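You operate a simulated robot arm through the tools that you are given. There is no shell and no other tool. Be economical: measure what you need, move in short steps, check, and stop when the job is done.

Carry out the task below with a simulated two-armed robot. There is one attempt and no reset: what you move stays moved.

## Task
Change the dosing over to blue water at 30 l/h.
Fine: set the float with the black knob; stop the pump first, shut the green dosing valve, open the blue one before you start the pump again, and leave it running.

Only the result counts: the job must be done as asked and must still hold three seconds after the hand-in. Knocking over, shifting, dropping, spilling or breaking anything else fails it.

## Robot
Two 7-joint arms with fingered hands on one trunk that stands fixed in place. Base frame: the origin is at the foot of the trunk, x ahead of it, y to its left, z up. Units: mm, degrees, N and s.
The left shoulder is at [75, 125, 1142], the right one opposite. With the tool pointing down near the work surface each hand reaches from about 460 to 820 mm from the base axis, measured 20 degrees to its own side. Payload 3.6 kg a hand.
Tool frame (each hand has its own): the origin (TCP) lies between the finger pads and is the grasp point; the fingertips stand 30 mm ahead of it; z points along the fingers, y is the line along which they close. The gripper opens to 104 mm. The gripper's body begins 35 mm behind the TCP. The gripper is a hand of 4 fingers: y runs from the thumb to the fingers, the wrist lies at [-15, -104, -178] in the tool frame, and closing takes about 1.5 s.
Orientation is that of the tool frame in the base frame, as a unit quaternion [x, y, z, w]. With the fingers straight down and the wrist toward the robot, the tool's x, y and z point along [0, 1, 0], [1, 0, 0] and [0, 0, -1] of the base frame.

## Interface
- The arms move only by the tool servo_tool. It takes "left_deltas", "right_deltas" or both (then of equal length, played together; a hand with none holds still); each is one flat list of numbers, 7 for each row, row after row: the shift along the tool's x, y, z in units of 30 mm (1.0 is 30 mm), then the turn, a rotation vector about the tool's x, y, z in units of 6 degrees (1.0 is 6 degrees), then the opening, from 0 (shut) to 1 (fully open). In form: [tx, ty, tz, rx, ry, rz, claw, tx, ty, tz, rx, ry, rz, claw, ...]. A call has 1 to 10 rows; each row shifts and turns the commanded pose from where the row before left it, along the tool's axes as they then stand. A call with a number of a shift or a turn outside -1 to 1 is refused whole. Each row takes 0.2 s and may step no farther than 50 mm and 8.6 degrees from the row before; otherwise, or with a gripper value out of range, the whole call is refused. Where a pose cannot be reached the arm comes as near as it can. A force on the tool above 70 N (or 10 N above the force at the start of the call, whichever is more), or a blocked arm, ends the call early, and 0.2 s more pass. Each finger travels about 72 mm/s and halts on what it meets, pressing with about 27 N; the grip force reading is that of the motor and also rises with nothing between the fingers. The clock runs only during rows and for 0.2 s after the last one: add rows that do not move to give the fingers time. The reply holds the time, the measured pose of the TCP, the force on the tool along the base axes, the opening and the grip force, in the units named above and with some noise, with the torque about the TCP (base axes, N m) and any sound that the robot's microphone picked up.
- Cameras (640 x 400 px; columns grow to the right, rows downward): "scene" is now at [180, -51, 1290.7]; the picture's right is [-0.54, -0.84, 0.00], its down [-0.37, 0.24, -0.90] and it looks along [0.76, -0.49, -0.43] (base axes); focal length 214 px, centre (320, 200). "left" rides on the left gripper at [-61, -92, -130] in its tool frame; the picture's right is [-0.81, -0.27, 0.52], its down [0.53, -0.71, 0.46] and it looks along [0.24, 0.64, 0.72] (tool axes); focal length 275 px, centre (320, 200). "right" rides on the right gripper at [61, -92, -130] in its tool frame; the picture's right is [-0.81, 0.28, -0.52], its down [-0.53, -0.71, 0.45] and it looks along [-0.24, 0.64, 0.72] (tool axes); focal length 275 px, centre (320, 200). There is no depth. A picture from a camera that has moved, and an enlarged one, comes with that camera's place and axes in the base frame and with its lens.
- camera(camera): a new picture of that camera. No time passes.
- slide_trunk(by): slides the trunk up (or, below 0, down) by that many mm; the arms and the scene camera ride with it, the base frame stays. It gives what a move gives, with no picture.
- preshape(shape, hand): the hand has 4 fingers and takes this shape, open, in about a second: jaw (thumb against the fingers, like two jaws); tri (thumb and two fingers); tip (a fingertip pinch); poke (one finger out to press); point (the index stretched); flat (the hand flat); cup (the hand cupped); fist (a fist). The gripper value then closes the fingers along that shape, each until it touches; the sizes above hold for jaw. It gives what a move gives, with no picture.
- turn_head(pan, tilt): turns the head with the scene camera to pan (to the left, within 80 degrees either way) and tilt (down, from -29 to 69), counted from straight ahead of the robot. It gives what a move gives.
- close_up(camera, box): a new picture of the part [left, top, right, bottom] of that camera's present view, enlarged. No time passes.
- hand_in(): hands the job in; it is judged then, once.

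Go step by step. Nothing tells you positions but the pictures and the camera data: compare them with the known pose of the tool, close in by small moves and look again before you grip or let go. The budget is 120 turns and 78 pictures, counting those below and the enlarged ones. Unless the task says otherwise, let go and move clear before handing in, and close with one line.

The tools are called after "Call:" by a JSON object that holds its "method" and its "body". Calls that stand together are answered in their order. servo_tool: Moves the arms, as the interface text tells. Its arguments: {"type":"object","properties":{"left_deltas":{"type":"array","items":{"type":"number"}},"right_deltas":{"type":"array","items":{"type":"number"}}},"required":[]} The other tools are called the same way: slide_trunk (by) slides the trunk up or down; preshape (shape, hand) gives the hand a shape; turn_head (pan, tilt) turns the head that bears the scene camera; camera (camera) takes a picture; close_up (camera, box) takes an enlarged picture of a part of a camera's view; hand_in () hands the job in.

At the start:

```text
t: 0.0
left_ee_pos: [549.6, -21.3, 1238.9]
left_tool_rot: [0.707, 0.707, 0.0, 0.001]
left_force: [0.3, 0.6, -0.8]
left_torque: [0.0, -0.01, -0.01]
left_opening: 104.0
left_gripper_force: 0.1
left_shape: jaw
right_ee_pos: [313.3, -420.3, 1242.7]
right_tool_rot: [0.707, 0.707, 0.002, 0.0]
right_force: [-0.6, 0.4, 0.3]
right_torque: [0.01, 0.01, 0.02]
right_opening: 103.5
right_gripper_force: 0.1
right_shape: jaw
trunk travel left (down, up): [-375.0, 161.0]
head pan, tilt: [-32.8, 25.8]
```

scene: 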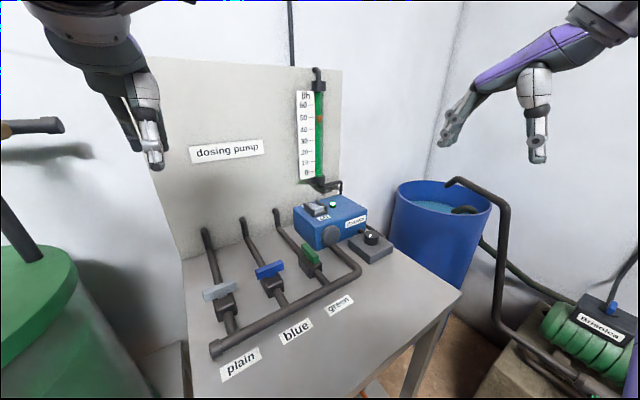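
right: 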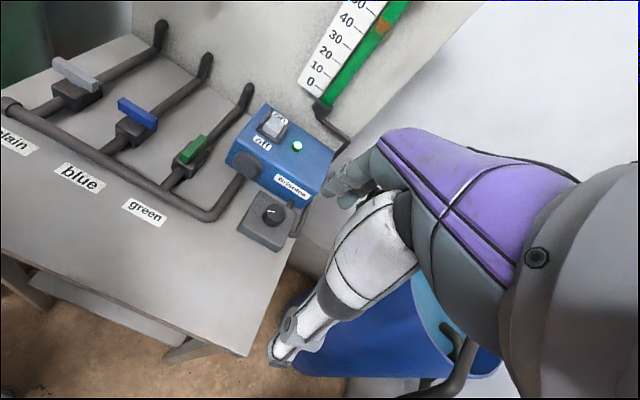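
left: 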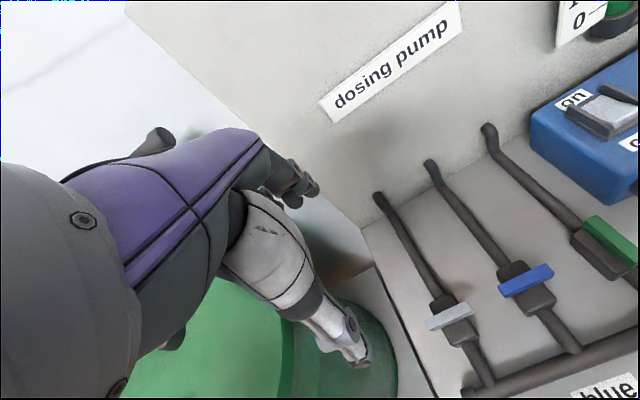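

I see a dosing panel with three valves (plain, blue, green), a blue pump box with an on/off rocker, a black knob on a grey box and a float gauge. First I look closer at the pump, knob, and valves.

Call:
{"method": "close_up", "body": {"camera": "scene", "box": [270, 170, 430, 270]}}

Call:
{"method": "close_up", "body": {"camera": "scene", "box": [180, 200, 380, 325]}}

Call:
{"method": "close_up", "body": {"camera": "right", "box": [160, 60, 352, 260]}}

Call:
{"method": "close_up", "body": {"camera": "scene", "box": [270, 60, 366, 200]}}

```text
4.00 times, centred on (350, 220) of scene
camera zoom: at [180.0, -51.0, 1290.7], right [-0.54, -0.84, 0.0], down [-0.37, 0.24, -0.9], along [0.76, -0.49, -0.43], focal length 858 px, centre (200, 120)
```

zoom: 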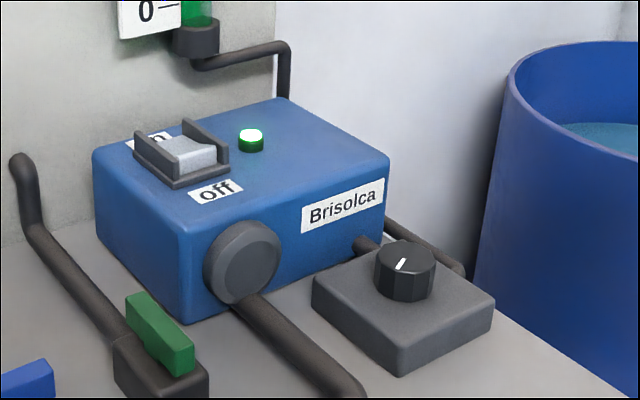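

```text
3.20 times, centred on (280, 262) of scene
camera zoom: at [180.0, -51.0, 1290.7], right [-0.54, -0.84, 0.0], down [-0.37, 0.24, -0.9], along [0.76, -0.49, -0.43], focal length 686 px, centre (448, 0)
```

zoom: 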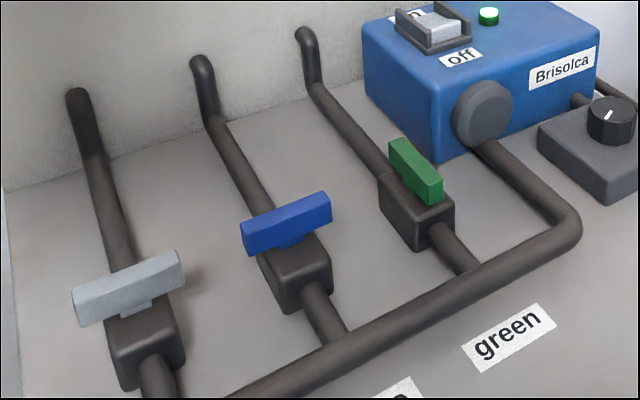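

```text
2.00 times, centred on (256, 160) of right
camera zoom: at [220.8, -360.0, 1374.7], right [0.27, -0.81, 0.52], down [-0.71, -0.53, -0.46], along [0.65, -0.24, -0.72], focal length 551 px, centre (448, 280)
```

zoom: 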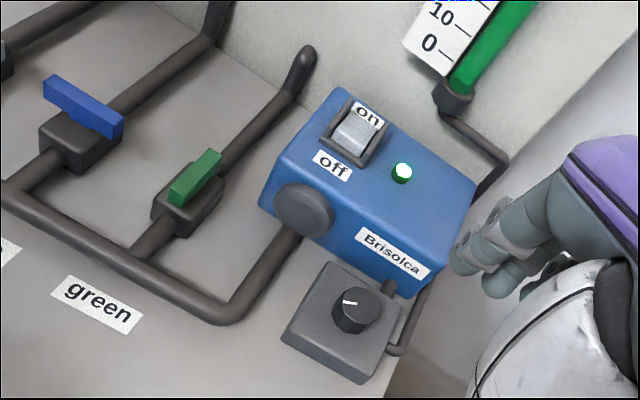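

```text
2.86 times, centred on (318, 130) of scene
camera zoom: at [180.0, -51.0, 1290.7], right [-0.54, -0.84, 0.0], down [-0.37, 0.24, -0.9], along [0.76, -0.49, -0.43], focal length 613 px, centre (326, 400)
```

zoom: 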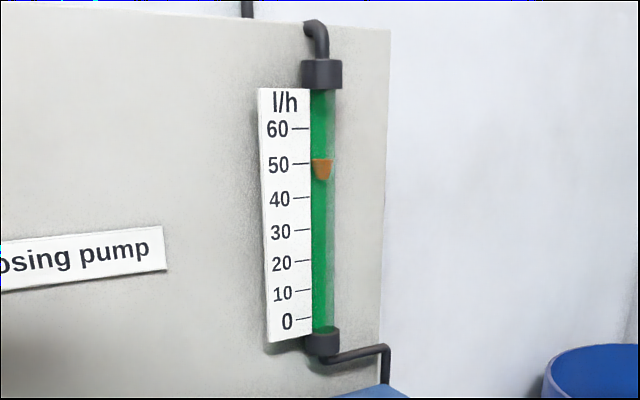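

The green valve is open (handle along the pipe), blue is closed, the pump is on and the float is at 50. I estimate the rocker near (646,-337,1004), the green handle at (532,-250,957), blue at (534,-150,957) and the knob at (503,-421,968). I'll clear the left arm and shape the right hand to poke.

Call:
{"method": "servo_tool", "body": {"left_deltas": [1, 0, 0, 0, 0, 0, 1, 1, 0, 0, 0, 0, 0, 1, 1, 0, 0, 0, 0, 0, 1, 1, 0, 0, 0, 0, 0, 1, 1, 0, 0, 0, 0, 0, 1, 1, 0, 0, 0, 0, 0, 1]}}

Call:
{"method": "preshape", "body": {"hand": "right", "shape": "poke"}}

Call:
{"method": "servo_tool", "body": {"right_deltas": [0.5, 1, 0, 0, 0, 0, 0, 0.5, 1, 0, 0, 0, 0, 0, 0.5, 1, 0, 0, 0, 0, 0, 0.5, 1, 0, 0, 0, 0, 0, 0.5, 1, 0, 0, 0, 0, 0, 0.2, 1, 0, 0, 0, 0, 0, 0, 1, 0, 0, 0, 0, 0]}}

Call:
{"method": "camera", "body": {"camera": "scene"}}

Call:
{"method": "camera", "body": {"camera": "right"}}

```text
t: 1.4
left_ee_pos: [549.5, 159.7, 1237.4]
left_tool_rot: [0.707, 0.707, 0.0, 0.0]
left_force: [0.1, -1.2, 0.2]
left_torque: [-0.01, 0.02, 0.0]
left_opening: 103.5
left_gripper_force: 0.1
left_shape: jaw
right_ee_pos: [313.3, -420.9, 1242.8]
right_tool_rot: [0.708, 0.706, 0.001, 0.0]
right_force: [-0.6, -0.3, 0.2]
right_torque: [0.01, 0.02, 0.01]
right_opening: 103.6
right_gripper_force: 0.0
right_shape: jaw
trunk travel left (down, up): [-375.0, 161.0]
head pan, tilt: [-32.8, 25.8]
```

```text
t: 2.3
left_ee_pos: [549.1, 158.7, 1237.2]
left_tool_rot: [0.707, 0.707, -0.001, 0.0]
left_force: [-0.7, 0.1, -0.3]
left_torque: [0.0, -0.02, -0.02]
left_opening: 103.7
left_gripper_force: 0.0
left_shape: jaw
right_ee_pos: [313.4, -420.9, 1243.2]
right_tool_rot: [0.708, 0.706, 0.002, 0.0]
right_force: [0.5, 0.4, -0.5]
right_torque: [0.01, 0.01, 0.01]
right_opening: 0.0
right_gripper_force: 0.0
right_shape: poke
trunk travel left (down, up): [-375.0, 161.0]
head pan, tilt: [-32.8, 25.8]
```

```text
t: 3.9
left_ee_pos: [550.3, 159.1, 1238.5]
left_tool_rot: [0.707, 0.707, -0.001, -0.001]
left_force: [-0.4, 0.3, -0.8]
left_torque: [-0.02, -0.01, 0.0]
left_opening: 103.7
left_gripper_force: 0.0
left_shape: jaw
right_ee_pos: [523.5, -338.4, 1241.6]
right_tool_rot: [0.707, 0.707, 0.002, 0.0]
right_force: [0.1, 0.5, -0.4]
right_torque: [0.03, 0.02, -0.02]
right_opening: 0.0
right_gripper_force: 0.1
right_shape: poke
trunk travel left (down, up): [-375.0, 161.0]
head pan, tilt: [-32.8, 25.8]
```

```text
70 pictures are left
camera scene: at [180.8, -50.8, 1290.6], right [-0.54, -0.84, 0.0], down [-0.37, 0.24, -0.9], along [0.76, -0.49, -0.43], focal length 214 px, centre (320, 200)
```

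scene: 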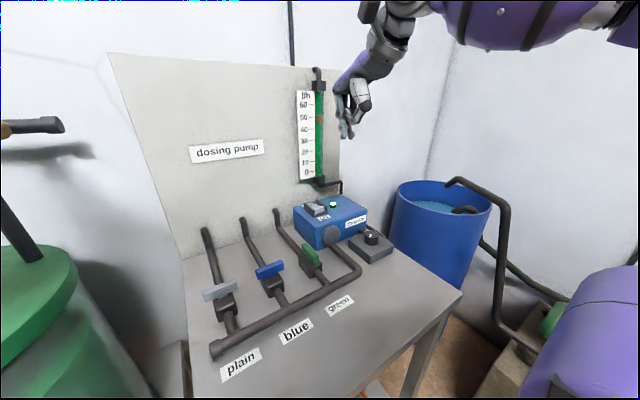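

```text
69 pictures are left
camera right: at [431.7, -278.1, 1374.5], right [0.27, -0.81, 0.52], down [-0.71, -0.53, -0.46], along [0.65, -0.24, -0.72], focal length 275 px, centre (320, 200)
```

right: 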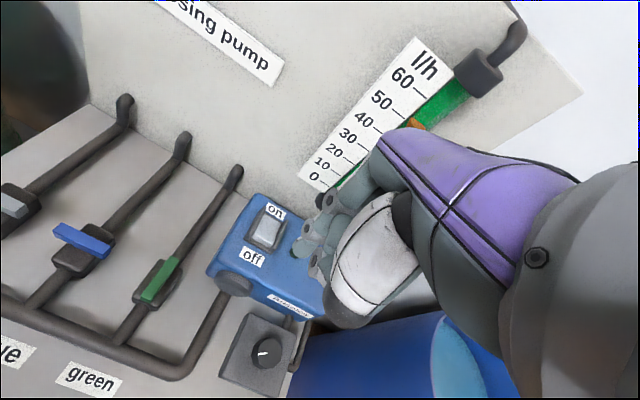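

The pointed fingertip appears to stand near the TCP axis, about 28 mm ahead. I zoom in to check.

Call:
{"method": "close_up", "body": {"camera": "scene", "box": [320, 60, 400, 150]}}

Call:
{"method": "close_up", "body": {"camera": "right", "box": [200, 170, 400, 320]}}

```text
4.44 times, centred on (360, 105) of scene
camera zoom: at [180.8, -50.8, 1290.6], right [-0.54, -0.84, 0.0], down [-0.37, 0.24, -0.9], along [0.76, -0.49, -0.43], focal length 953 px, centre (142, 622)
```

zoom: 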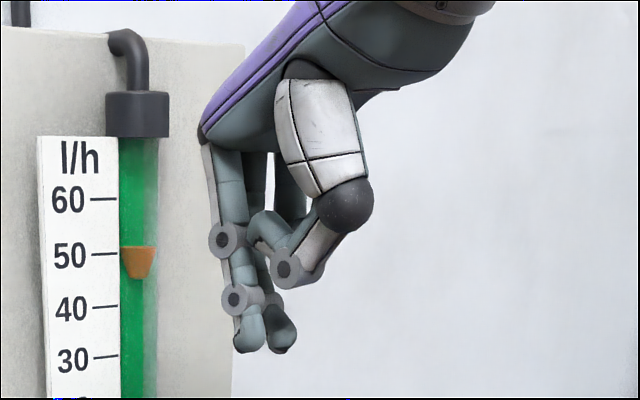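

```text
2.67 times, centred on (300, 245) of right
camera zoom: at [431.7, -278.1, 1374.5], right [0.27, -0.81, 0.52], down [-0.71, -0.53, -0.46], along [0.65, -0.24, -0.72], focal length 734 px, centre (373, 80)
```

zoom: 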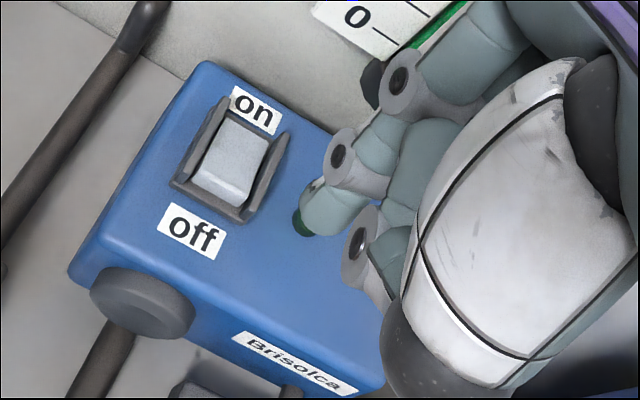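

Two tips seem extended in poke; I try the point shape and compare.

Call:
{"method": "preshape", "body": {"hand": "right", "shape": "point"}}

Call:
{"method": "close_up", "body": {"camera": "scene", "box": [320, 60, 400, 150]}}

Call:
{"method": "close_up", "body": {"camera": "right", "box": [200, 170, 400, 320]}}

```text
t: 4.8
left_ee_pos: [549.6, 158.7, 1237.9]
left_tool_rot: [0.707, 0.707, -0.001, 0.0]
left_force: [-0.1, 0.3, -0.3]
left_torque: [0.03, 0.02, 0.0]
left_opening: 103.7
left_gripper_force: 0.1
left_shape: jaw
right_ee_pos: [522.9, -338.4, 1243.1]
right_tool_rot: [0.708, 0.706, 0.002, -0.001]
right_force: [0.2, 0.0, -0.3]
right_torque: [-0.01, 0.01, 0.0]
right_opening: 0.0
right_gripper_force: 0.0
right_shape: point
trunk travel left (down, up): [-375.0, 161.0]
head pan, tilt: [-32.8, 25.8]
```

```text
4.44 times, centred on (360, 105) of scene
camera zoom: at [180.1, -51.0, 1290.7], right [-0.54, -0.84, 0.0], down [-0.37, 0.24, -0.9], along [0.76, -0.49, -0.43], focal length 953 px, centre (142, 622)
```

zoom: 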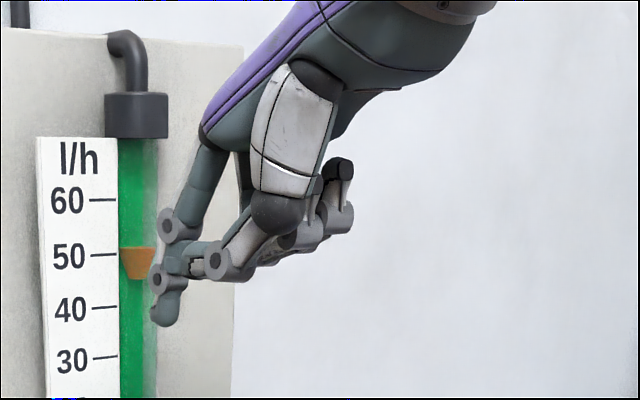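

```text
2.67 times, centred on (300, 245) of right
camera zoom: at [430.3, -278.3, 1374.8], right [0.27, -0.81, 0.52], down [-0.71, -0.53, -0.46], along [0.65, -0.24, -0.72], focal length 734 px, centre (373, 80)
```

zoom: 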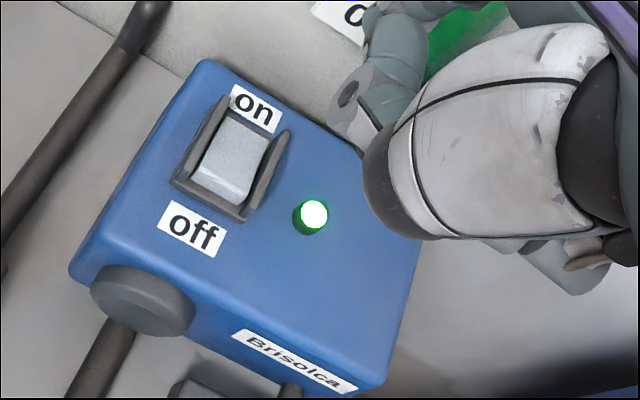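

Point shifts the finger aside and poke seems to have two fingers side by side. I try the tip pinch, closed, which should be narrow between the switch guards.

Call:
{"method": "preshape", "body": {"hand": "right", "shape": "tip"}}

Call:
{"method": "servo_tool", "body": {"right_deltas": [0, 0, 0, 0, 0, 0, 0, 0, 0, 0, 0, 0, 0, 0, 0, 0, 0, 0, 0, 0, 0, 0, 0, 0, 0, 0, 0, 0, 0, 0, 0, 0, 0, 0, 0, 0, 0, 0, 0, 0, 0, 0, 0, 0, 0, 0, 0, 0, 0]}}

Call:
{"method": "close_up", "body": {"camera": "scene", "box": [320, 60, 400, 150]}}

Call:
{"method": "close_up", "body": {"camera": "right", "box": [200, 170, 400, 320]}}

```text
t: 5.7
left_ee_pos: [550.2, 158.7, 1238.7]
left_tool_rot: [0.707, 0.708, 0.0, 0.0]
left_force: [0.4, 0.2, 0.3]
left_torque: [0.03, 0.04, -0.01]
left_opening: 103.7
left_gripper_force: 0.1
left_shape: jaw
right_ee_pos: [523.1, -339.3, 1243.8]
right_tool_rot: [0.707, 0.707, 0.001, -0.001]
right_force: [0.4, 0.6, -0.3]
right_torque: [-0.01, -0.02, 0.02]
right_opening: 103.9
right_gripper_force: 0.0
right_shape: tip
trunk travel left (down, up): [-375.0, 161.0]
head pan, tilt: [-32.8, 25.8]
```

```text
t: 7.3
left_ee_pos: [549.6, 158.7, 1237.6]
left_tool_rot: [0.708, 0.707, 0.0, 0.0]
left_force: [-0.5, -1.1, 0.2]
left_torque: [-0.02, 0.02, 0.02]
left_opening: 103.7
left_gripper_force: 0.0
left_shape: jaw
right_ee_pos: [523.8, -339.8, 1242.7]
right_tool_rot: [0.707, 0.707, 0.002, -0.002]
right_force: [-0.4, 0.3, 0.1]
right_torque: [0.03, 0.01, 0.0]
right_opening: 0.0
right_gripper_force: 26.6
right_shape: tip
trunk travel left (down, up): [-375.0, 161.0]
head pan, tilt: [-32.8, 25.8]
```

```text
4.44 times, centred on (360, 105) of scene
camera zoom: at [180.0, -51.0, 1290.7], right [-0.54, -0.84, 0.0], down [-0.37, 0.24, -0.9], along [0.76, -0.49, -0.43], focal length 953 px, centre (142, 622)
```

zoom: 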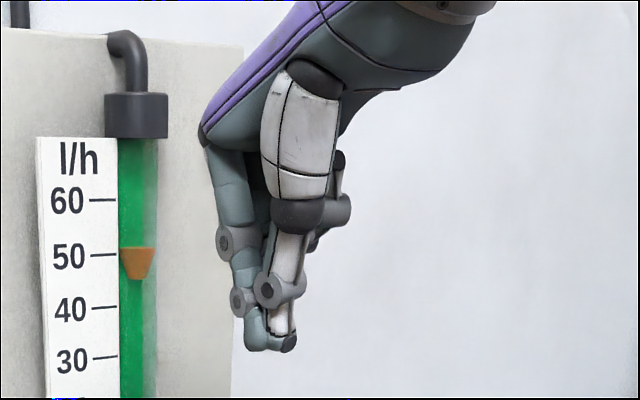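

```text
2.67 times, centred on (300, 245) of right
camera zoom: at [430.4, -278.3, 1374.8], right [0.27, -0.81, 0.52], down [-0.71, -0.53, -0.46], along [0.65, -0.24, -0.72], focal length 734 px, centre (373, 80)
```

zoom: 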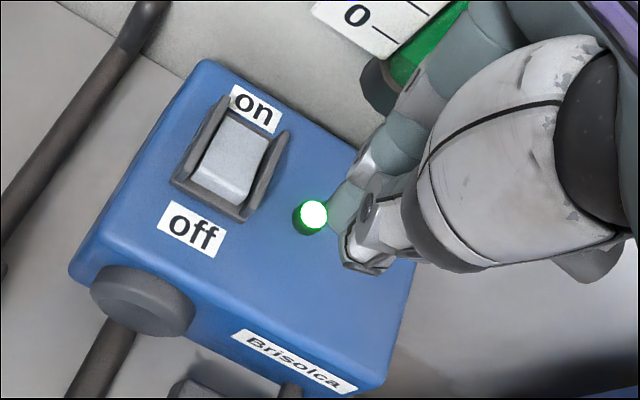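

The closed tip pinch is narrow and lies on the TCP axis. I go to just above the front ("off") half of the rocker, at about (636,-338).

Call:
{"method": "servo_tool", "body": {"right_deltas": [0, 0.625, 0.97, 0, 0, 0, 0, 0, 0.625, 0.97, 0, 0, 0, 0, 0, 0.625, 0.97, 0, 0, 0, 0, 0, 0.625, 0.97, 0, 0, 0, 0, 0, 0.625, 0.97, 0, 0, 0, 0, 0, 0.625, 0.97, 0, 0, 0, 0]}}

Call:
{"method": "close_up", "body": {"camera": "scene", "box": [270, 140, 390, 240]}}

Call:
{"method": "close_up", "body": {"camera": "right", "box": [200, 150, 400, 320]}}

```text
t: 8.7
left_ee_pos: [550.3, 159.7, 1236.9]
left_tool_rot: [0.707, 0.708, -0.001, 0.0]
left_force: [-0.1, 0.1, -0.3]
left_torque: [-0.02, 0.03, 0.02]
left_opening: 103.6
left_gripper_force: 0.0
left_shape: jaw
right_ee_pos: [638.0, -338.3, 1069.4]
right_tool_rot: [0.707, 0.707, 0.001, -0.001]
right_force: [-0.5, 0.6, 0.6]
right_torque: [0.03, -0.01, 0.0]
right_opening: 0.2
right_gripper_force: 27.4
right_shape: tip
trunk travel left (down, up): [-375.0, 161.0]
head pan, tilt: [-32.8, 25.8]
```

```text
4.00 times, centred on (330, 190) of scene
camera zoom: at [180.8, -51.1, 1290.6], right [-0.54, -0.84, 0.0], down [-0.37, 0.24, -0.9], along [0.76, -0.49, -0.44], focal length 858 px, centre (280, 240)
```

zoom: 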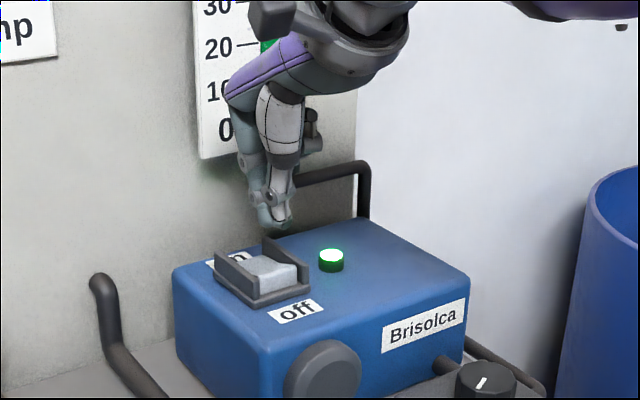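

```text
2.35 times, centred on (300, 235) of right
camera zoom: at [544.7, -278.2, 1200.4], right [0.27, -0.81, 0.52], down [-0.71, -0.53, -0.46], along [0.65, -0.24, -0.72], focal length 648 px, centre (367, 118)
```

zoom: 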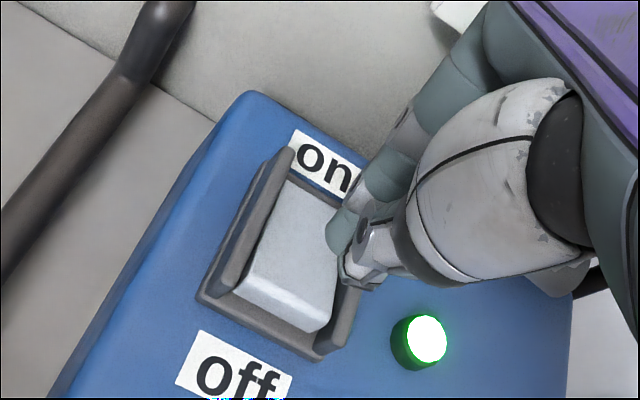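

The tip is above the rocker's front edge (rocker spans x 632–681, y≈-339, front top z≈1000). I press down gently on the front half.

Call:
{"method": "servo_tool", "body": {"right_deltas": [-0.03, 0.13, 0.4, 0, 0, 0, 0, 0, 0, 0.4, 0, 0, 0, 0, 0, 0, 0.3, 0, 0, 0, 0, 0, 0, 0.2, 0, 0, 0, 0, 0, 0, 0.2, 0, 0, 0, 0, 0, 0, 0.15, 0, 0, 0, 0]}}

Call:
{"method": "close_up", "body": {"camera": "right", "box": [200, 150, 400, 320]}}

```text
t: 10.1
left_ee_pos: [545.1, 160.3, 1240.6]
left_tool_rot: [0.707, 0.707, 0.002, 0.002]
left_force: [1.0, 0.0, 0.8]
left_torque: [-0.01, -0.02, -0.01]
left_opening: 103.5
left_gripper_force: 0.0
left_shape: jaw
right_ee_pos: [637.9, -338.3, 1029.3]
right_tool_rot: [0.708, 0.707, 0.007, 0.006]
right_force: [-11.4, -3.1, 42.3]
right_torque: [-0.33, 0.2, -0.06]
right_opening: 0.0
right_gripper_force: 27.3
right_shape: tip
trunk travel left (down, up): [-375.0, 161.0]
head pan, tilt: [-32.8, 25.8]
```

```text
2.35 times, centred on (300, 235) of right
camera zoom: at [543.4, -277.6, 1159.7], right [0.27, -0.81, 0.52], down [-0.7, -0.53, -0.47], along [0.66, -0.24, -0.71], focal length 648 px, centre (367, 118)
```

zoom: 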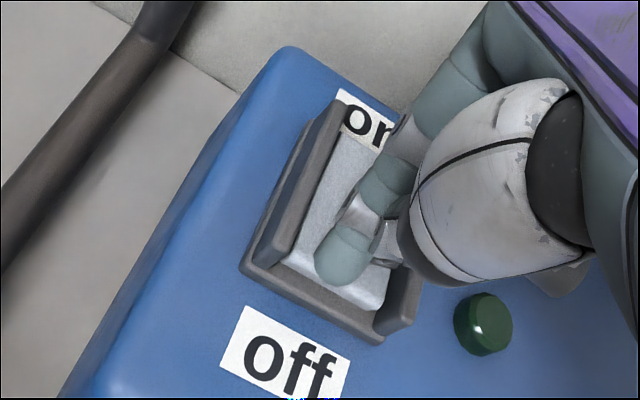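

The lamp went out: the pump is off. I lift clear and move over in front of the green valve to measure its handle.

Call:
{"method": "servo_tool", "body": {"right_deltas": [0, 0, -0.8, 0, 0, 0, 0, 0, 0, -0.8, 0, 0, 0, 0, 0.3, -0.8, -0.3, 0, 0, 0, 0, 0.4, -0.9, 0, 0, 0, 0, 0, 0.4, -0.9, 0, 0, 0, 0, 0, 0.4, -0.9, 0, 0, 0, 0, 0, 0.3, -0.9, 0, 0, 0, 0, 0, 0.2, -0.9, 0, 0, 0, 0, 0, 0, 0, 0, 0, 0, 0, 0]}}

Call:
{"method": "camera", "body": {"camera": "scene"}}

Call:
{"method": "camera", "body": {"camera": "right"}}

Call:
{"method": "close_up", "body": {"camera": "scene", "box": [230, 220, 370, 310]}}

```text
t: 12.1
left_ee_pos: [549.6, 157.1, 1237.8]
left_tool_rot: [0.707, 0.708, 0.0, 0.0]
left_force: [-0.3, 0.0, 0.2]
left_torque: [-0.01, -0.02, -0.03]
left_opening: 103.8
left_gripper_force: 0.1
left_shape: jaw
right_ee_pos: [480.5, -280.2, 1076.6]
right_tool_rot: [0.708, 0.706, 0.001, 0.0]
right_force: [0.5, 0.3, 0.5]
right_torque: [-0.01, 0.01, 0.01]
right_opening: 0.0
right_gripper_force: 27.0
right_shape: tip
trunk travel left (down, up): [-375.0, 161.0]
head pan, tilt: [-32.8, 25.8]
```

```text
59 pictures are left
camera scene: at [180.4, -50.9, 1290.7], right [-0.54, -0.84, 0.0], down [-0.37, 0.24, -0.9], along [0.76, -0.49, -0.43], focal length 214 px, centre (320, 200)
```

scene: 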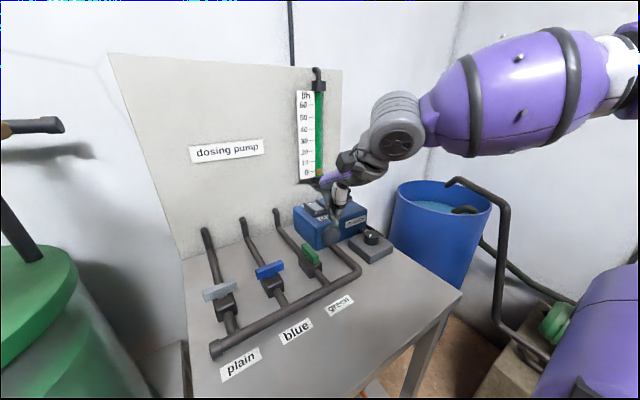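

```text
58 pictures are left
camera right: at [388.5, -219.6, 1208.4], right [0.27, -0.81, 0.52], down [-0.71, -0.53, -0.46], along [0.65, -0.24, -0.72], focal length 275 px, centre (320, 200)
```

right: 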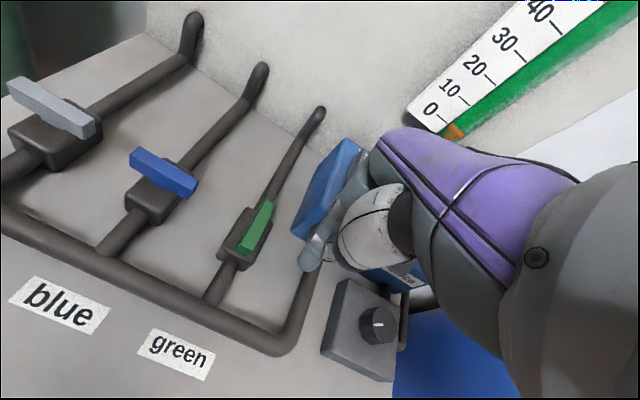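

```text
4.44 times, centred on (300, 265) of scene
camera zoom: at [180.4, -50.9, 1290.7], right [-0.54, -0.84, 0.0], down [-0.37, 0.24, -0.9], along [0.76, -0.49, -0.43], focal length 953 px, centre (409, -89)
```

zoom: 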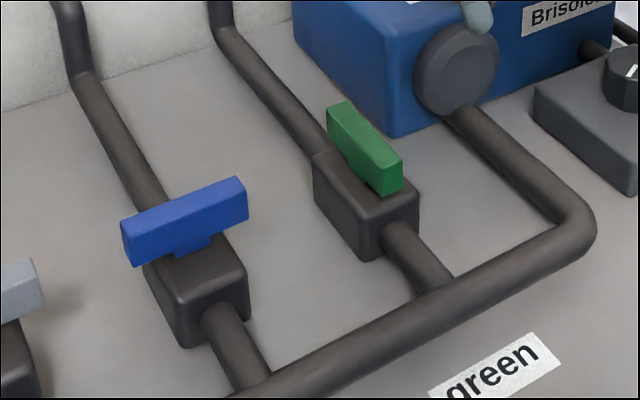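

Tip projection agrees with the picture. I zoom the right camera on the green and blue handles to triangulate.

Call:
{"method": "close_up", "body": {"camera": "right", "box": [110, 130, 310, 280]}}

```text
2.67 times, centred on (210, 205) of right
camera zoom: at [388.5, -219.6, 1208.4], right [0.27, -0.81, 0.52], down [-0.71, -0.53, -0.46], along [0.65, -0.24, -0.72], focal length 734 px, centre (613, 187)
```

zoom: 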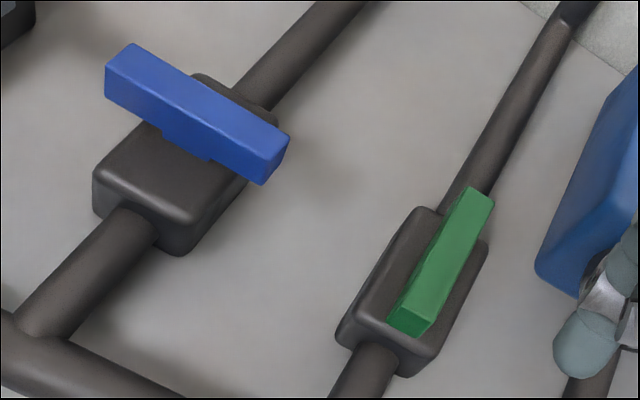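

Green handle: x 509–567, y≈-250, top z≈961, pivot ≈(538,-250); blue pivot ≈(538,-150). I'll push the green handle's near end toward +y with the closed fingertips, starting beside it.

Call:
{"method": "servo_tool", "body": {"right_deltas": [0.1, 0.56, 0.2, 0, 0, 0, 0, 0.05, 0.56, 0.5, 0, 0, 0, 0, 0, 0, 0.9, 0, 0, 0, 0, 0, 0, 0.9, 0, 0, 0, 0, 0, 0, 0.6, 0, 0, 0, 0, 0, 0, 0.1, 0, 0, 0, 0]}}

Call:
{"method": "close_up", "body": {"camera": "scene", "box": [230, 200, 370, 290]}}

Call:
{"method": "close_up", "body": {"camera": "right", "box": [160, 130, 400, 310]}}

```text
t: 13.5
left_ee_pos: [549.6, 159.6, 1237.6]
left_tool_rot: [0.707, 0.707, -0.001, -0.001]
left_force: [-0.1, 0.0, 0.2]
left_torque: [0.02, 0.0, -0.01]
left_opening: 103.9
left_gripper_force: 0.1
left_shape: jaw
right_ee_pos: [515.1, -275.5, 980.3]
right_tool_rot: [0.707, 0.707, 0.002, 0.0]
right_force: [-0.6, 0.1, 0.1]
right_torque: [0.0, 0.01, 0.0]
right_opening: 0.0
right_gripper_force: 27.2
right_shape: tip
trunk travel left (down, up): [-375.0, 161.0]
head pan, tilt: [-32.8, 25.8]
```

```text
4.44 times, centred on (300, 245) of scene
camera zoom: at [180.0, -51.0, 1290.7], right [-0.54, -0.84, 0.0], down [-0.37, 0.24, -0.9], along [0.76, -0.49, -0.43], focal length 953 px, centre (409, 0)
```

zoom: 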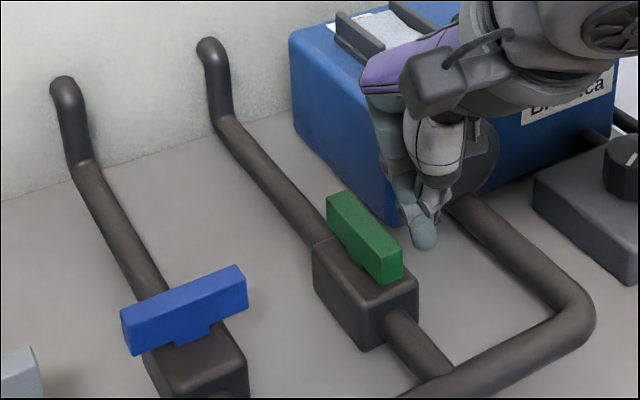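

```text
2.22 times, centred on (280, 220) of right
camera zoom: at [422.9, -214.3, 1112.2], right [0.27, -0.81, 0.52], down [-0.71, -0.53, -0.46], along [0.65, -0.24, -0.72], focal length 612 px, centre (409, 156)
```

zoom: 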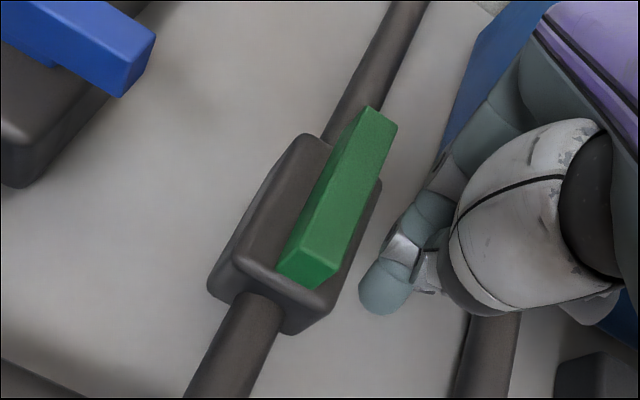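

The fingertips are beside the near end of the green handle. I push toward +y gently and watch the force.

Call:
{"method": "servo_tool", "body": {"right_deltas": [0.2, 0, 0, 0, 0, 0, 0, 0.2, 0, 0, 0, 0, 0, 0, 0.2, 0, 0, 0, 0, 0, 0, 0.2, 0, 0, 0, 0, 0, 0, 0.2, 0, 0, 0, 0, 0, 0]}}

Call:
{"method": "close_up", "body": {"camera": "scene", "box": [230, 200, 370, 290]}}

```text
t: 14.7
left_ee_pos: [548.2, 158.3, 1238.5]
left_tool_rot: [0.706, 0.708, 0.0, 0.0]
left_force: [-0.4, 0.1, -0.1]
left_torque: [-0.05, 0.02, -0.05]
left_opening: 103.7
left_gripper_force: 0.1
left_shape: jaw
right_ee_pos: [516.8, -263.0, 978.9]
right_tool_rot: [0.719, 0.695, -0.013, 0.013]
right_force: [-6.7, -39.8, 6.8]
right_torque: [-0.66, 0.15, 0.34]
right_opening: 0.1
right_gripper_force: 27.4
right_shape: tip
trunk travel left (down, up): [-375.0, 161.0]
head pan, tilt: [-32.8, 25.8]
stopped in row 5 (right hand): the force on the tool passed its limit (the readings are from after the stop); the commanded pose is now the measured one
```

```text
4.44 times, centred on (300, 245) of scene
camera zoom: at [179.4, -51.9, 1290.8], right [-0.54, -0.84, 0.0], down [-0.36, 0.24, -0.9], along [0.76, -0.49, -0.43], focal length 953 px, centre (409, 0)
```

zoom: 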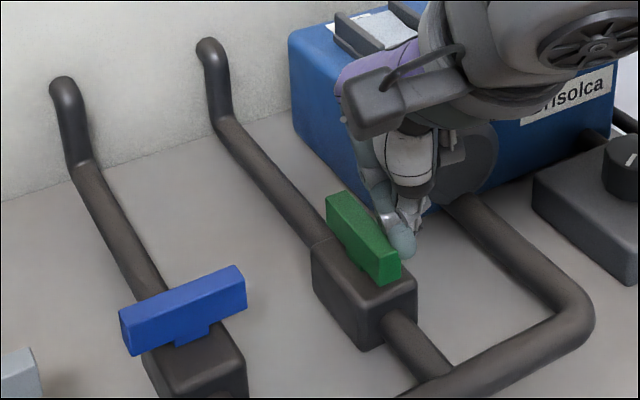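

The handle is against a stop in that direction, so it must close the other way. I lift, go to the +y side and push the near end toward -y.

Call:
{"method": "servo_tool", "body": {"right_deltas": [-0.4, 0, 0, 0, 0, -0.3, 0, 0, 0, -0.8, 0, 0, 0, 0, 0, 0, -0.8, 0, 0, 0, 0, 0.9, 0, 0, 0, 0, 0, 0, 0.9, 0, 0, 0, 0, 0, 0, 0, 0, 0, 0, 0, 0, 0]}}

```text
t: 16.1
left_ee_pos: [549.4, 157.6, 1237.5]
left_tool_rot: [0.707, 0.707, 0.001, -0.001]
left_force: [-0.4, -0.5, -0.3]
left_torque: [0.03, 0.01, 0.01]
left_opening: 103.8
left_gripper_force: 0.1
left_shape: jaw
right_ee_pos: [516.1, -213.2, 1026.7]
right_tool_rot: [0.704, 0.71, -0.007, 0.006]
right_force: [0.1, -0.3, -0.1]
right_torque: [-0.01, 0.02, -0.01]
right_opening: 0.0
right_gripper_force: 26.8
right_shape: tip
trunk travel left (down, up): [-375.0, 161.0]
head pan, tilt: [-32.8, 25.8]
```

I descend at y≈-213 and push toward -y.

Call:
{"method": "servo_tool", "body": {"right_deltas": [0, 0, 0.8, 0, 0, 0, 0, 0, 0, 0.75, 0, 0, 0, 0, -0.3, 0, 0, 0, 0, 0, 0, -0.3, -0.05, 0, 0, 0, 0, 0, -0.3, -0.05, 0, 0, 0, 0, 0, -0.2, -0.05, 0, 0, 0, 0, 0, -0.2, 0, 0, 0, 0, 0, 0]}}

Call:
{"method": "close_up", "body": {"camera": "scene", "box": [230, 200, 370, 290]}}

```text
t: 17.7
left_ee_pos: [549.1, 159.2, 1238.4]
left_tool_rot: [0.707, 0.707, 0.0, 0.001]
left_force: [-0.4, 0.1, -0.2]
left_torque: [0.01, 0.02, -0.02]
left_opening: 103.6
left_gripper_force: 0.2
left_shape: jaw
right_ee_pos: [512.6, -253.0, 981.5]
right_tool_rot: [0.703, 0.711, -0.008, 0.008]
right_force: [-2.7, 1.7, -0.8]
right_torque: [0.03, 0.09, 0.01]
right_opening: 0.1
right_gripper_force: 26.9
right_shape: tip
trunk travel left (down, up): [-375.0, 161.0]
head pan, tilt: [-32.8, 25.8]
```

```text
4.44 times, centred on (300, 245) of scene
camera zoom: at [179.8, -50.9, 1290.8], right [-0.54, -0.84, 0.0], down [-0.36, 0.24, -0.9], along [0.76, -0.49, -0.43], focal length 953 px, centre (409, 0)
```

zoom: 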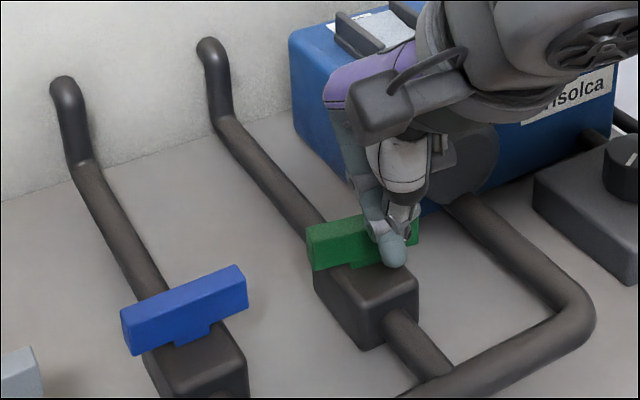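

It turns easily this way. I continue the arc to bring it fully across, up to the stop.

Call:
{"method": "servo_tool", "body": {"right_deltas": [-0.25, 0.05, 0, 0, 0, 0, 0, -0.2, 0.1, 0, 0, 0, 0, 0, -0.05, 0.15, 0, 0, 0, 0, 0, 0, 0.15, 0, 0, 0, 0, 0, 0, 0.1, 0, 0, 0, 0, 0]}}

Call:
{"method": "close_up", "body": {"camera": "scene", "box": [230, 200, 370, 290]}}

```text
t: 18.9
left_ee_pos: [544.6, 159.8, 1240.0]
left_tool_rot: [0.707, 0.707, 0.001, 0.002]
left_force: [-0.2, -0.2, -0.7]
left_torque: [-0.01, 0.02, 0.0]
left_opening: 103.7
left_gripper_force: 0.1
left_shape: jaw
right_ee_pos: [524.3, -266.7, 984.6]
right_tool_rot: [0.703, 0.711, -0.008, 0.008]
right_force: [-28.6, 7.1, 11.4]
right_torque: [0.06, 0.53, -0.2]
right_opening: 0.0
right_gripper_force: 27.5
right_shape: tip
trunk travel left (down, up): [-375.0, 161.0]
head pan, tilt: [-32.8, 25.8]
```

```text
4.44 times, centred on (300, 245) of scene
camera zoom: at [175.6, -49.9, 1291.5], right [-0.54, -0.84, 0.0], down [-0.36, 0.23, -0.9], along [0.76, -0.49, -0.43], focal length 953 px, centre (409, 0)
```

zoom: 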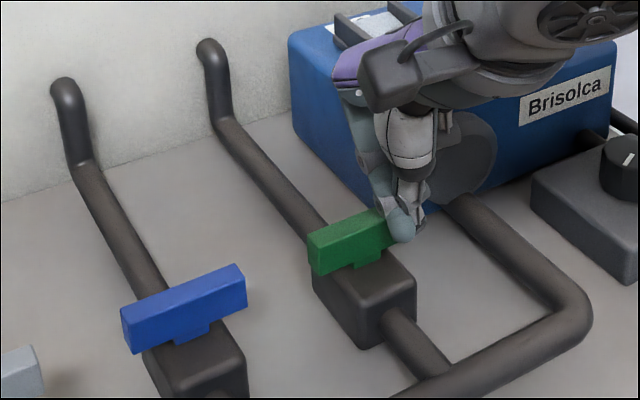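

Green is shut against its stop, parallel to blue. Blue must open the other way: push its +y end toward +x, then round.

Call:
{"method": "servo_tool", "body": {"right_deltas": [0, -0.6, 0, 0, 0, 0, 0, 0, 0, -0.9, 0, 0, 0, 0, 0, 0, -0.7, 0, 0, 0, 0, 0.9, 0, 0, 0, 0, 0, 0, 0.9, 0, 0, 0, 0, 0, 0, 0.9, 0, 0, 0, 0, 0, 0, 0.9, 0, 0, 0, 0, 0, 0, 0.9, 0, 0, 0, 0, 0, 0, 0, 0, 0, 0, 0, 0, 0]}}

Call:
{"method": "close_up", "body": {"camera": "scene", "box": [200, 170, 400, 310]}}

```text
t: 20.9
left_ee_pos: [548.1, 158.6, 1238.1]
left_tool_rot: [0.707, 0.707, 0.0, 0.0]
left_force: [0.3, -0.6, 0.0]
left_torque: [-0.01, 0.0, -0.02]
left_opening: 103.7
left_gripper_force: 0.0
left_shape: jaw
right_ee_pos: [509.6, -132.9, 1025.8]
right_tool_rot: [0.704, 0.71, -0.008, 0.007]
right_force: [0.1, -0.1, -0.3]
right_torque: [0.02, 0.02, -0.03]
right_opening: 0.0
right_gripper_force: 27.2
right_shape: tip
trunk travel left (down, up): [-375.0, 161.0]
head pan, tilt: [-32.8, 25.8]
```

```text
2.86 times, centred on (300, 240) of scene
camera zoom: at [179.7, -51.1, 1290.8], right [-0.54, -0.84, 0.0], down [-0.36, 0.24, -0.9], along [0.76, -0.49, -0.43], focal length 613 px, centre (377, 86)
```

zoom: 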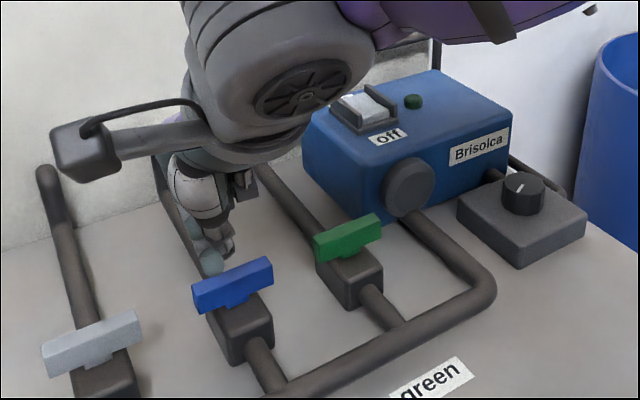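

I descend on the robot side of blue's +y end and push toward +x.

Call:
{"method": "servo_tool", "body": {"right_deltas": [0.22, -0.15, 0.75, 0, 0, 0, 0, 0, 0, 0.78, 0, 0, 0, 0, 0, 0.25, 0, 0, 0, 0, 0, 0, 0.25, 0, 0, 0, 0, 0, 0, 0.25, 0, 0, 0, 0, 0, 0, 0.25, 0, 0, 0, 0, 0, 0.05, 0.25, 0, 0, 0, 0, 0, 0, 0.25, 0, 0, 0, 0, 0]}}

Call:
{"method": "close_up", "body": {"camera": "scene", "box": [200, 170, 400, 310]}}

```text
t: 22.7
left_ee_pos: [549.7, 158.9, 1237.1]
left_tool_rot: [0.707, 0.707, 0.001, -0.001]
left_force: [-1.0, -0.6, -0.4]
left_torque: [-0.01, -0.02, -0.01]
left_opening: 103.8
left_gripper_force: 0.0
left_shape: jaw
right_ee_pos: [550.2, -125.6, 980.2]
right_tool_rot: [0.704, 0.71, -0.008, 0.008]
right_force: [-1.4, 0.8, 0.0]
right_torque: [0.05, 0.0, 0.0]
right_opening: 0.0
right_gripper_force: 27.1
right_shape: tip
trunk travel left (down, up): [-375.0, 161.0]
head pan, tilt: [-32.8, 25.8]
```

```text
2.86 times, centred on (300, 240) of scene
camera zoom: at [180.0, -50.9, 1290.7], right [-0.54, -0.84, 0.0], down [-0.37, 0.24, -0.9], along [0.76, -0.49, -0.43], focal length 613 px, centre (377, 86)
```

zoom: 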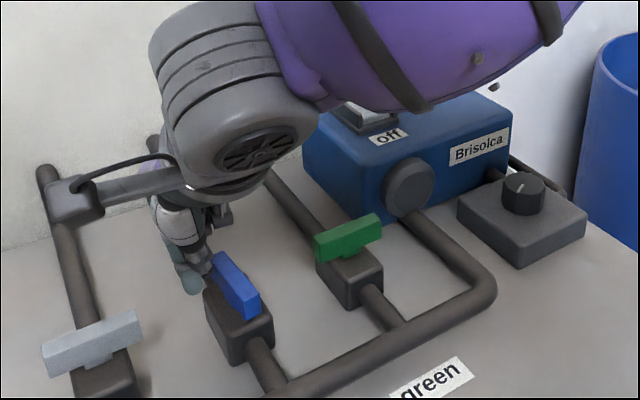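

Blue is nearly open; I finish by pushing its far end toward -y to the stop.

Call:
{"method": "servo_tool", "body": {"right_deltas": [0, 0.25, 0, 0, 0, 0, 0, -0.15, 0.05, 0, 0, 0, 0, 0, -0.15, 0, 0, 0, 0, 0, 0, -0.15, 0, 0, 0, 0, 0, 0, -0.15, 0, 0, 0, 0, 0, 0]}}

Call:
{"method": "close_up", "body": {"camera": "scene", "box": [200, 170, 400, 310]}}

```text
t: 23.9
left_ee_pos: [549.9, 165.1, 1237.5]
left_tool_rot: [0.707, 0.707, -0.002, 0.001]
left_force: [0.1, -0.7, -0.4]
left_torque: [-0.01, -0.02, -0.01]
left_opening: 103.8
left_gripper_force: 0.1
left_shape: jaw
right_ee_pos: [557.8, -133.5, 982.1]
right_tool_rot: [0.699, 0.715, -0.004, 0.004]
right_force: [-3.6, 43.9, -7.0]
right_torque: [1.13, 0.12, 0.17]
right_opening: 0.0
right_gripper_force: 26.9
right_shape: tip
trunk travel left (down, up): [-375.0, 161.0]
head pan, tilt: [-32.8, 25.8]
```

```text
2.86 times, centred on (300, 240) of scene
camera zoom: at [180.3, -45.7, 1290.8], right [-0.54, -0.84, 0.0], down [-0.37, 0.23, -0.9], along [0.76, -0.49, -0.43], focal length 613 px, centre (377, 86)
```

zoom: 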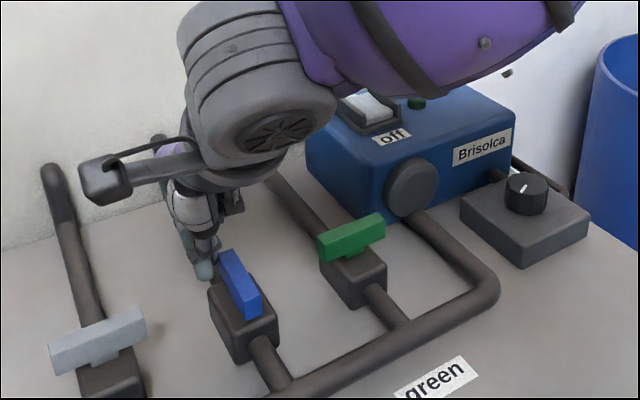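

Blue is open and green shut. Now I go to the pump and press the rear ("on") half of the rocker at about (673,-338).

Call:
{"method": "servo_tool", "body": {"right_deltas": [0.4, 0, 0, 0, 0, 0, 0, 0, 0, -0.9, 0, 0, 0, 0, 0, 0, -0.9, 0, 0, 0, 0, 0, 0, -0.9, 0, 0, 0, 0, -0.9, 0.4, -0.2, 0, 0, 0.1, 0, -0.9, 0.4, 0, 0, 0, 0.1, 0, -0.9, 0.4, 0, 0, 0, 0, 0, -0.9, 0.4, 0, 0, 0, 0, 0, -0.9, 0.4, 0, 0, 0, 0, 0, -0.9, 0.4, 0, 0, 0, 0, 0]}}

Call:
{"method": "servo_tool", "body": {"right_deltas": [-0.9, 0.6, 0, 0, 0, 0, 0, -0.5, 0.6, 0, 0, 0, 0, 0, 0, 0.2, 0, 0, 0, 0, 0, 0, 0, 0, 0, 0, 0, 0]}}

Call:
{"method": "close_up", "body": {"camera": "right", "box": [200, 150, 400, 320]}}

```text
t: 26.1
left_ee_pos: [550.1, 157.1, 1237.2]
left_tool_rot: [0.707, 0.707, 0.001, 0.0]
left_force: [-0.2, 0.3, 0.1]
left_torque: [0.01, 0.04, 0.01]
left_opening: 103.7
left_gripper_force: 0.0
left_shape: jaw
right_ee_pos: [628.9, -292.4, 1070.7]
right_tool_rot: [0.711, 0.703, -0.006, 0.008]
right_force: [-0.1, -0.5, 0.3]
right_torque: [0.02, -0.03, 0.04]
right_opening: 0.1
right_gripper_force: 26.8
right_shape: tip
trunk travel left (down, up): [-375.0, 161.0]
head pan, tilt: [-32.8, 25.8]
```

```text
t: 27.1
left_ee_pos: [550.0, 159.0, 1239.9]
left_tool_rot: [0.707, 0.707, 0.0, 0.001]
left_force: [0.6, -0.7, 0.1]
left_torque: [-0.01, 0.0, 0.02]
left_opening: 103.7
left_gripper_force: 0.0
left_shape: jaw
right_ee_pos: [671.6, -334.5, 1072.5]
right_tool_rot: [0.71, 0.704, -0.008, 0.007]
right_force: [1.0, 0.4, -0.1]
right_torque: [-0.01, 0.0, -0.03]
right_opening: 0.0
right_gripper_force: 27.0
right_shape: tip
trunk travel left (down, up): [-375.0, 161.0]
head pan, tilt: [-32.8, 25.8]
```

```text
2.35 times, centred on (300, 235) of right
camera zoom: at [579.6, -268.9, 1203.1], right [0.27, -0.8, 0.53], down [-0.72, -0.53, -0.44], along [0.64, -0.27, -0.72], focal length 648 px, centre (367, 118)
```

zoom: 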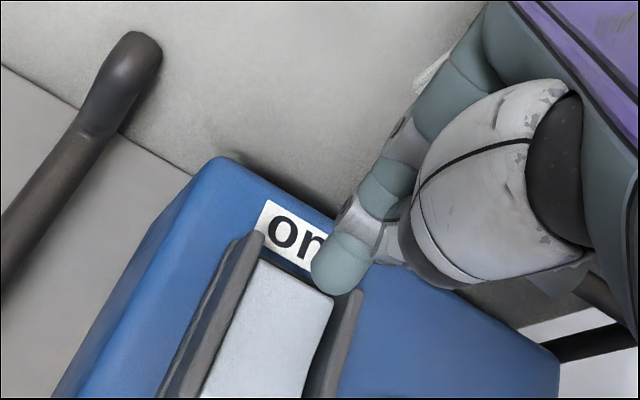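

The rear half is now raised, edge near x 677. I shift slightly and press down.

Call:
{"method": "servo_tool", "body": {"right_deltas": [-0.17, -0.07, 0.4, 0, 0, 0, 0, 0, 0, 0.4, 0, 0, 0, 0, 0, 0, 0.4, 0, 0, 0, 0, 0, 0, 0.2, 0, 0, 0, 0, 0, 0, 0.2, 0, 0, 0, 0, 0, 0, 0.15, 0, 0, 0, 0]}}

Call:
{"method": "close_up", "body": {"camera": "scene", "box": [270, 60, 390, 240]}}

```text
t: 28.5
left_ee_pos: [549.0, 158.9, 1238.6]
left_tool_rot: [0.707, 0.707, 0.001, 0.0]
left_force: [0.7, -0.7, -0.8]
left_torque: [0.01, 0.05, 0.02]
left_opening: 103.6
left_gripper_force: 0.0
left_shape: jaw
right_ee_pos: [671.2, -340.7, 1025.9]
right_tool_rot: [0.712, 0.702, -0.002, 0.013]
right_force: [7.3, -6.1, 24.0]
right_torque: [0.02, 0.08, 0.01]
right_opening: 0.3
right_gripper_force: 27.5
right_shape: tip
trunk travel left (down, up): [-375.0, 161.0]
head pan, tilt: [-32.8, 25.8]
```

```text
2.22 times, centred on (330, 150) of scene
camera zoom: at [178.8, -50.7, 1291.2], right [-0.54, -0.84, 0.0], down [-0.36, 0.24, -0.9], along [0.76, -0.49, -0.43], focal length 477 px, centre (298, 311)
```

zoom: 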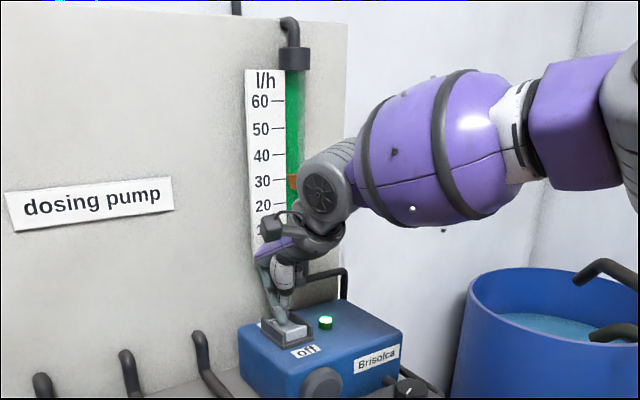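

The pump is running again and the float rises. I lift off and move to above the robot side of the knob.

Call:
{"method": "servo_tool", "body": {"right_deltas": [0, 0, -0.7, 0, 0, 0, 0, 0, 0, -0.8, 0, 0, 0, 0, -0.3, -0.95, -0.5, 0, 0, 0, 0, -0.4, -0.95, 0, 0, 0, 0, 0, -0.4, -0.95, 0, 0, 0, 0, 0, -0.4, -0.95, 0, 0, 0, 0, 0, -0.4, -0.95, 0, 0, 0, 0, 0, -0.4, -0.95, 0, 0, 0, 0, 0, -0.2, -0.4, 0, 0, 0, 0, 0, 0, 0, 0, 0, 0, 0, 0]}}

Call:
{"method": "camera", "body": {"camera": "right"}}

Call:
{"method": "close_up", "body": {"camera": "scene", "box": [270, 60, 430, 280]}}

```text
t: 30.7
left_ee_pos: [549.8, 159.0, 1237.7]
left_tool_rot: [0.707, 0.708, 0.0, -0.001]
left_force: [0.0, 0.3, 0.2]
left_torque: [0.01, 0.01, 0.02]
left_opening: 103.9
left_gripper_force: 0.1
left_shape: jaw
right_ee_pos: [485.3, -410.7, 1081.5]
right_tool_rot: [0.711, 0.703, -0.007, 0.008]
right_force: [1.3, 0.2, -0.2]
right_torque: [0.03, 0.02, -0.01]
right_opening: 0.0
right_gripper_force: 27.3
right_shape: tip
trunk travel left (down, up): [-375.0, 161.0]
head pan, tilt: [-32.8, 25.8]
```

```text
45 pictures are left
camera right: at [393.9, -346.1, 1212.0], right [0.27, -0.8, 0.53], down [-0.72, -0.53, -0.44], along [0.64, -0.27, -0.72], focal length 275 px, centre (320, 200)
```

right: 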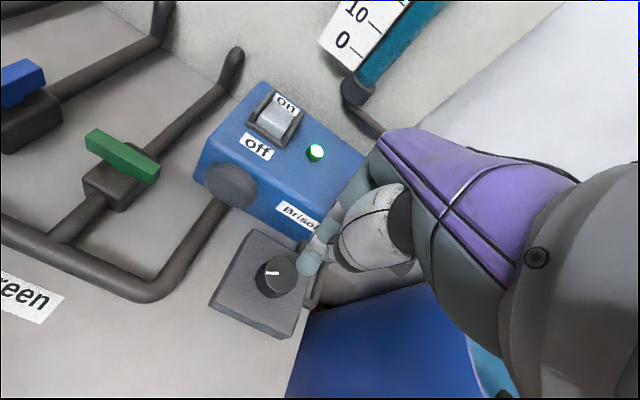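

```text
1.82 times, centred on (350, 170) of scene
camera zoom: at [180.0, -51.0, 1290.7], right [-0.54, -0.84, 0.0], down [-0.37, 0.24, -0.9], along [0.76, -0.49, -0.43], focal length 390 px, centre (266, 254)
```

zoom: 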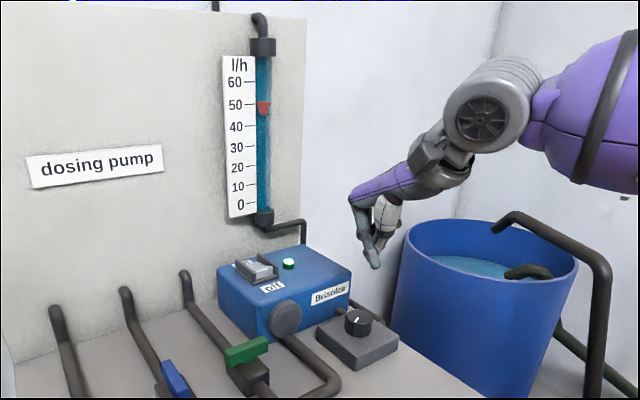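

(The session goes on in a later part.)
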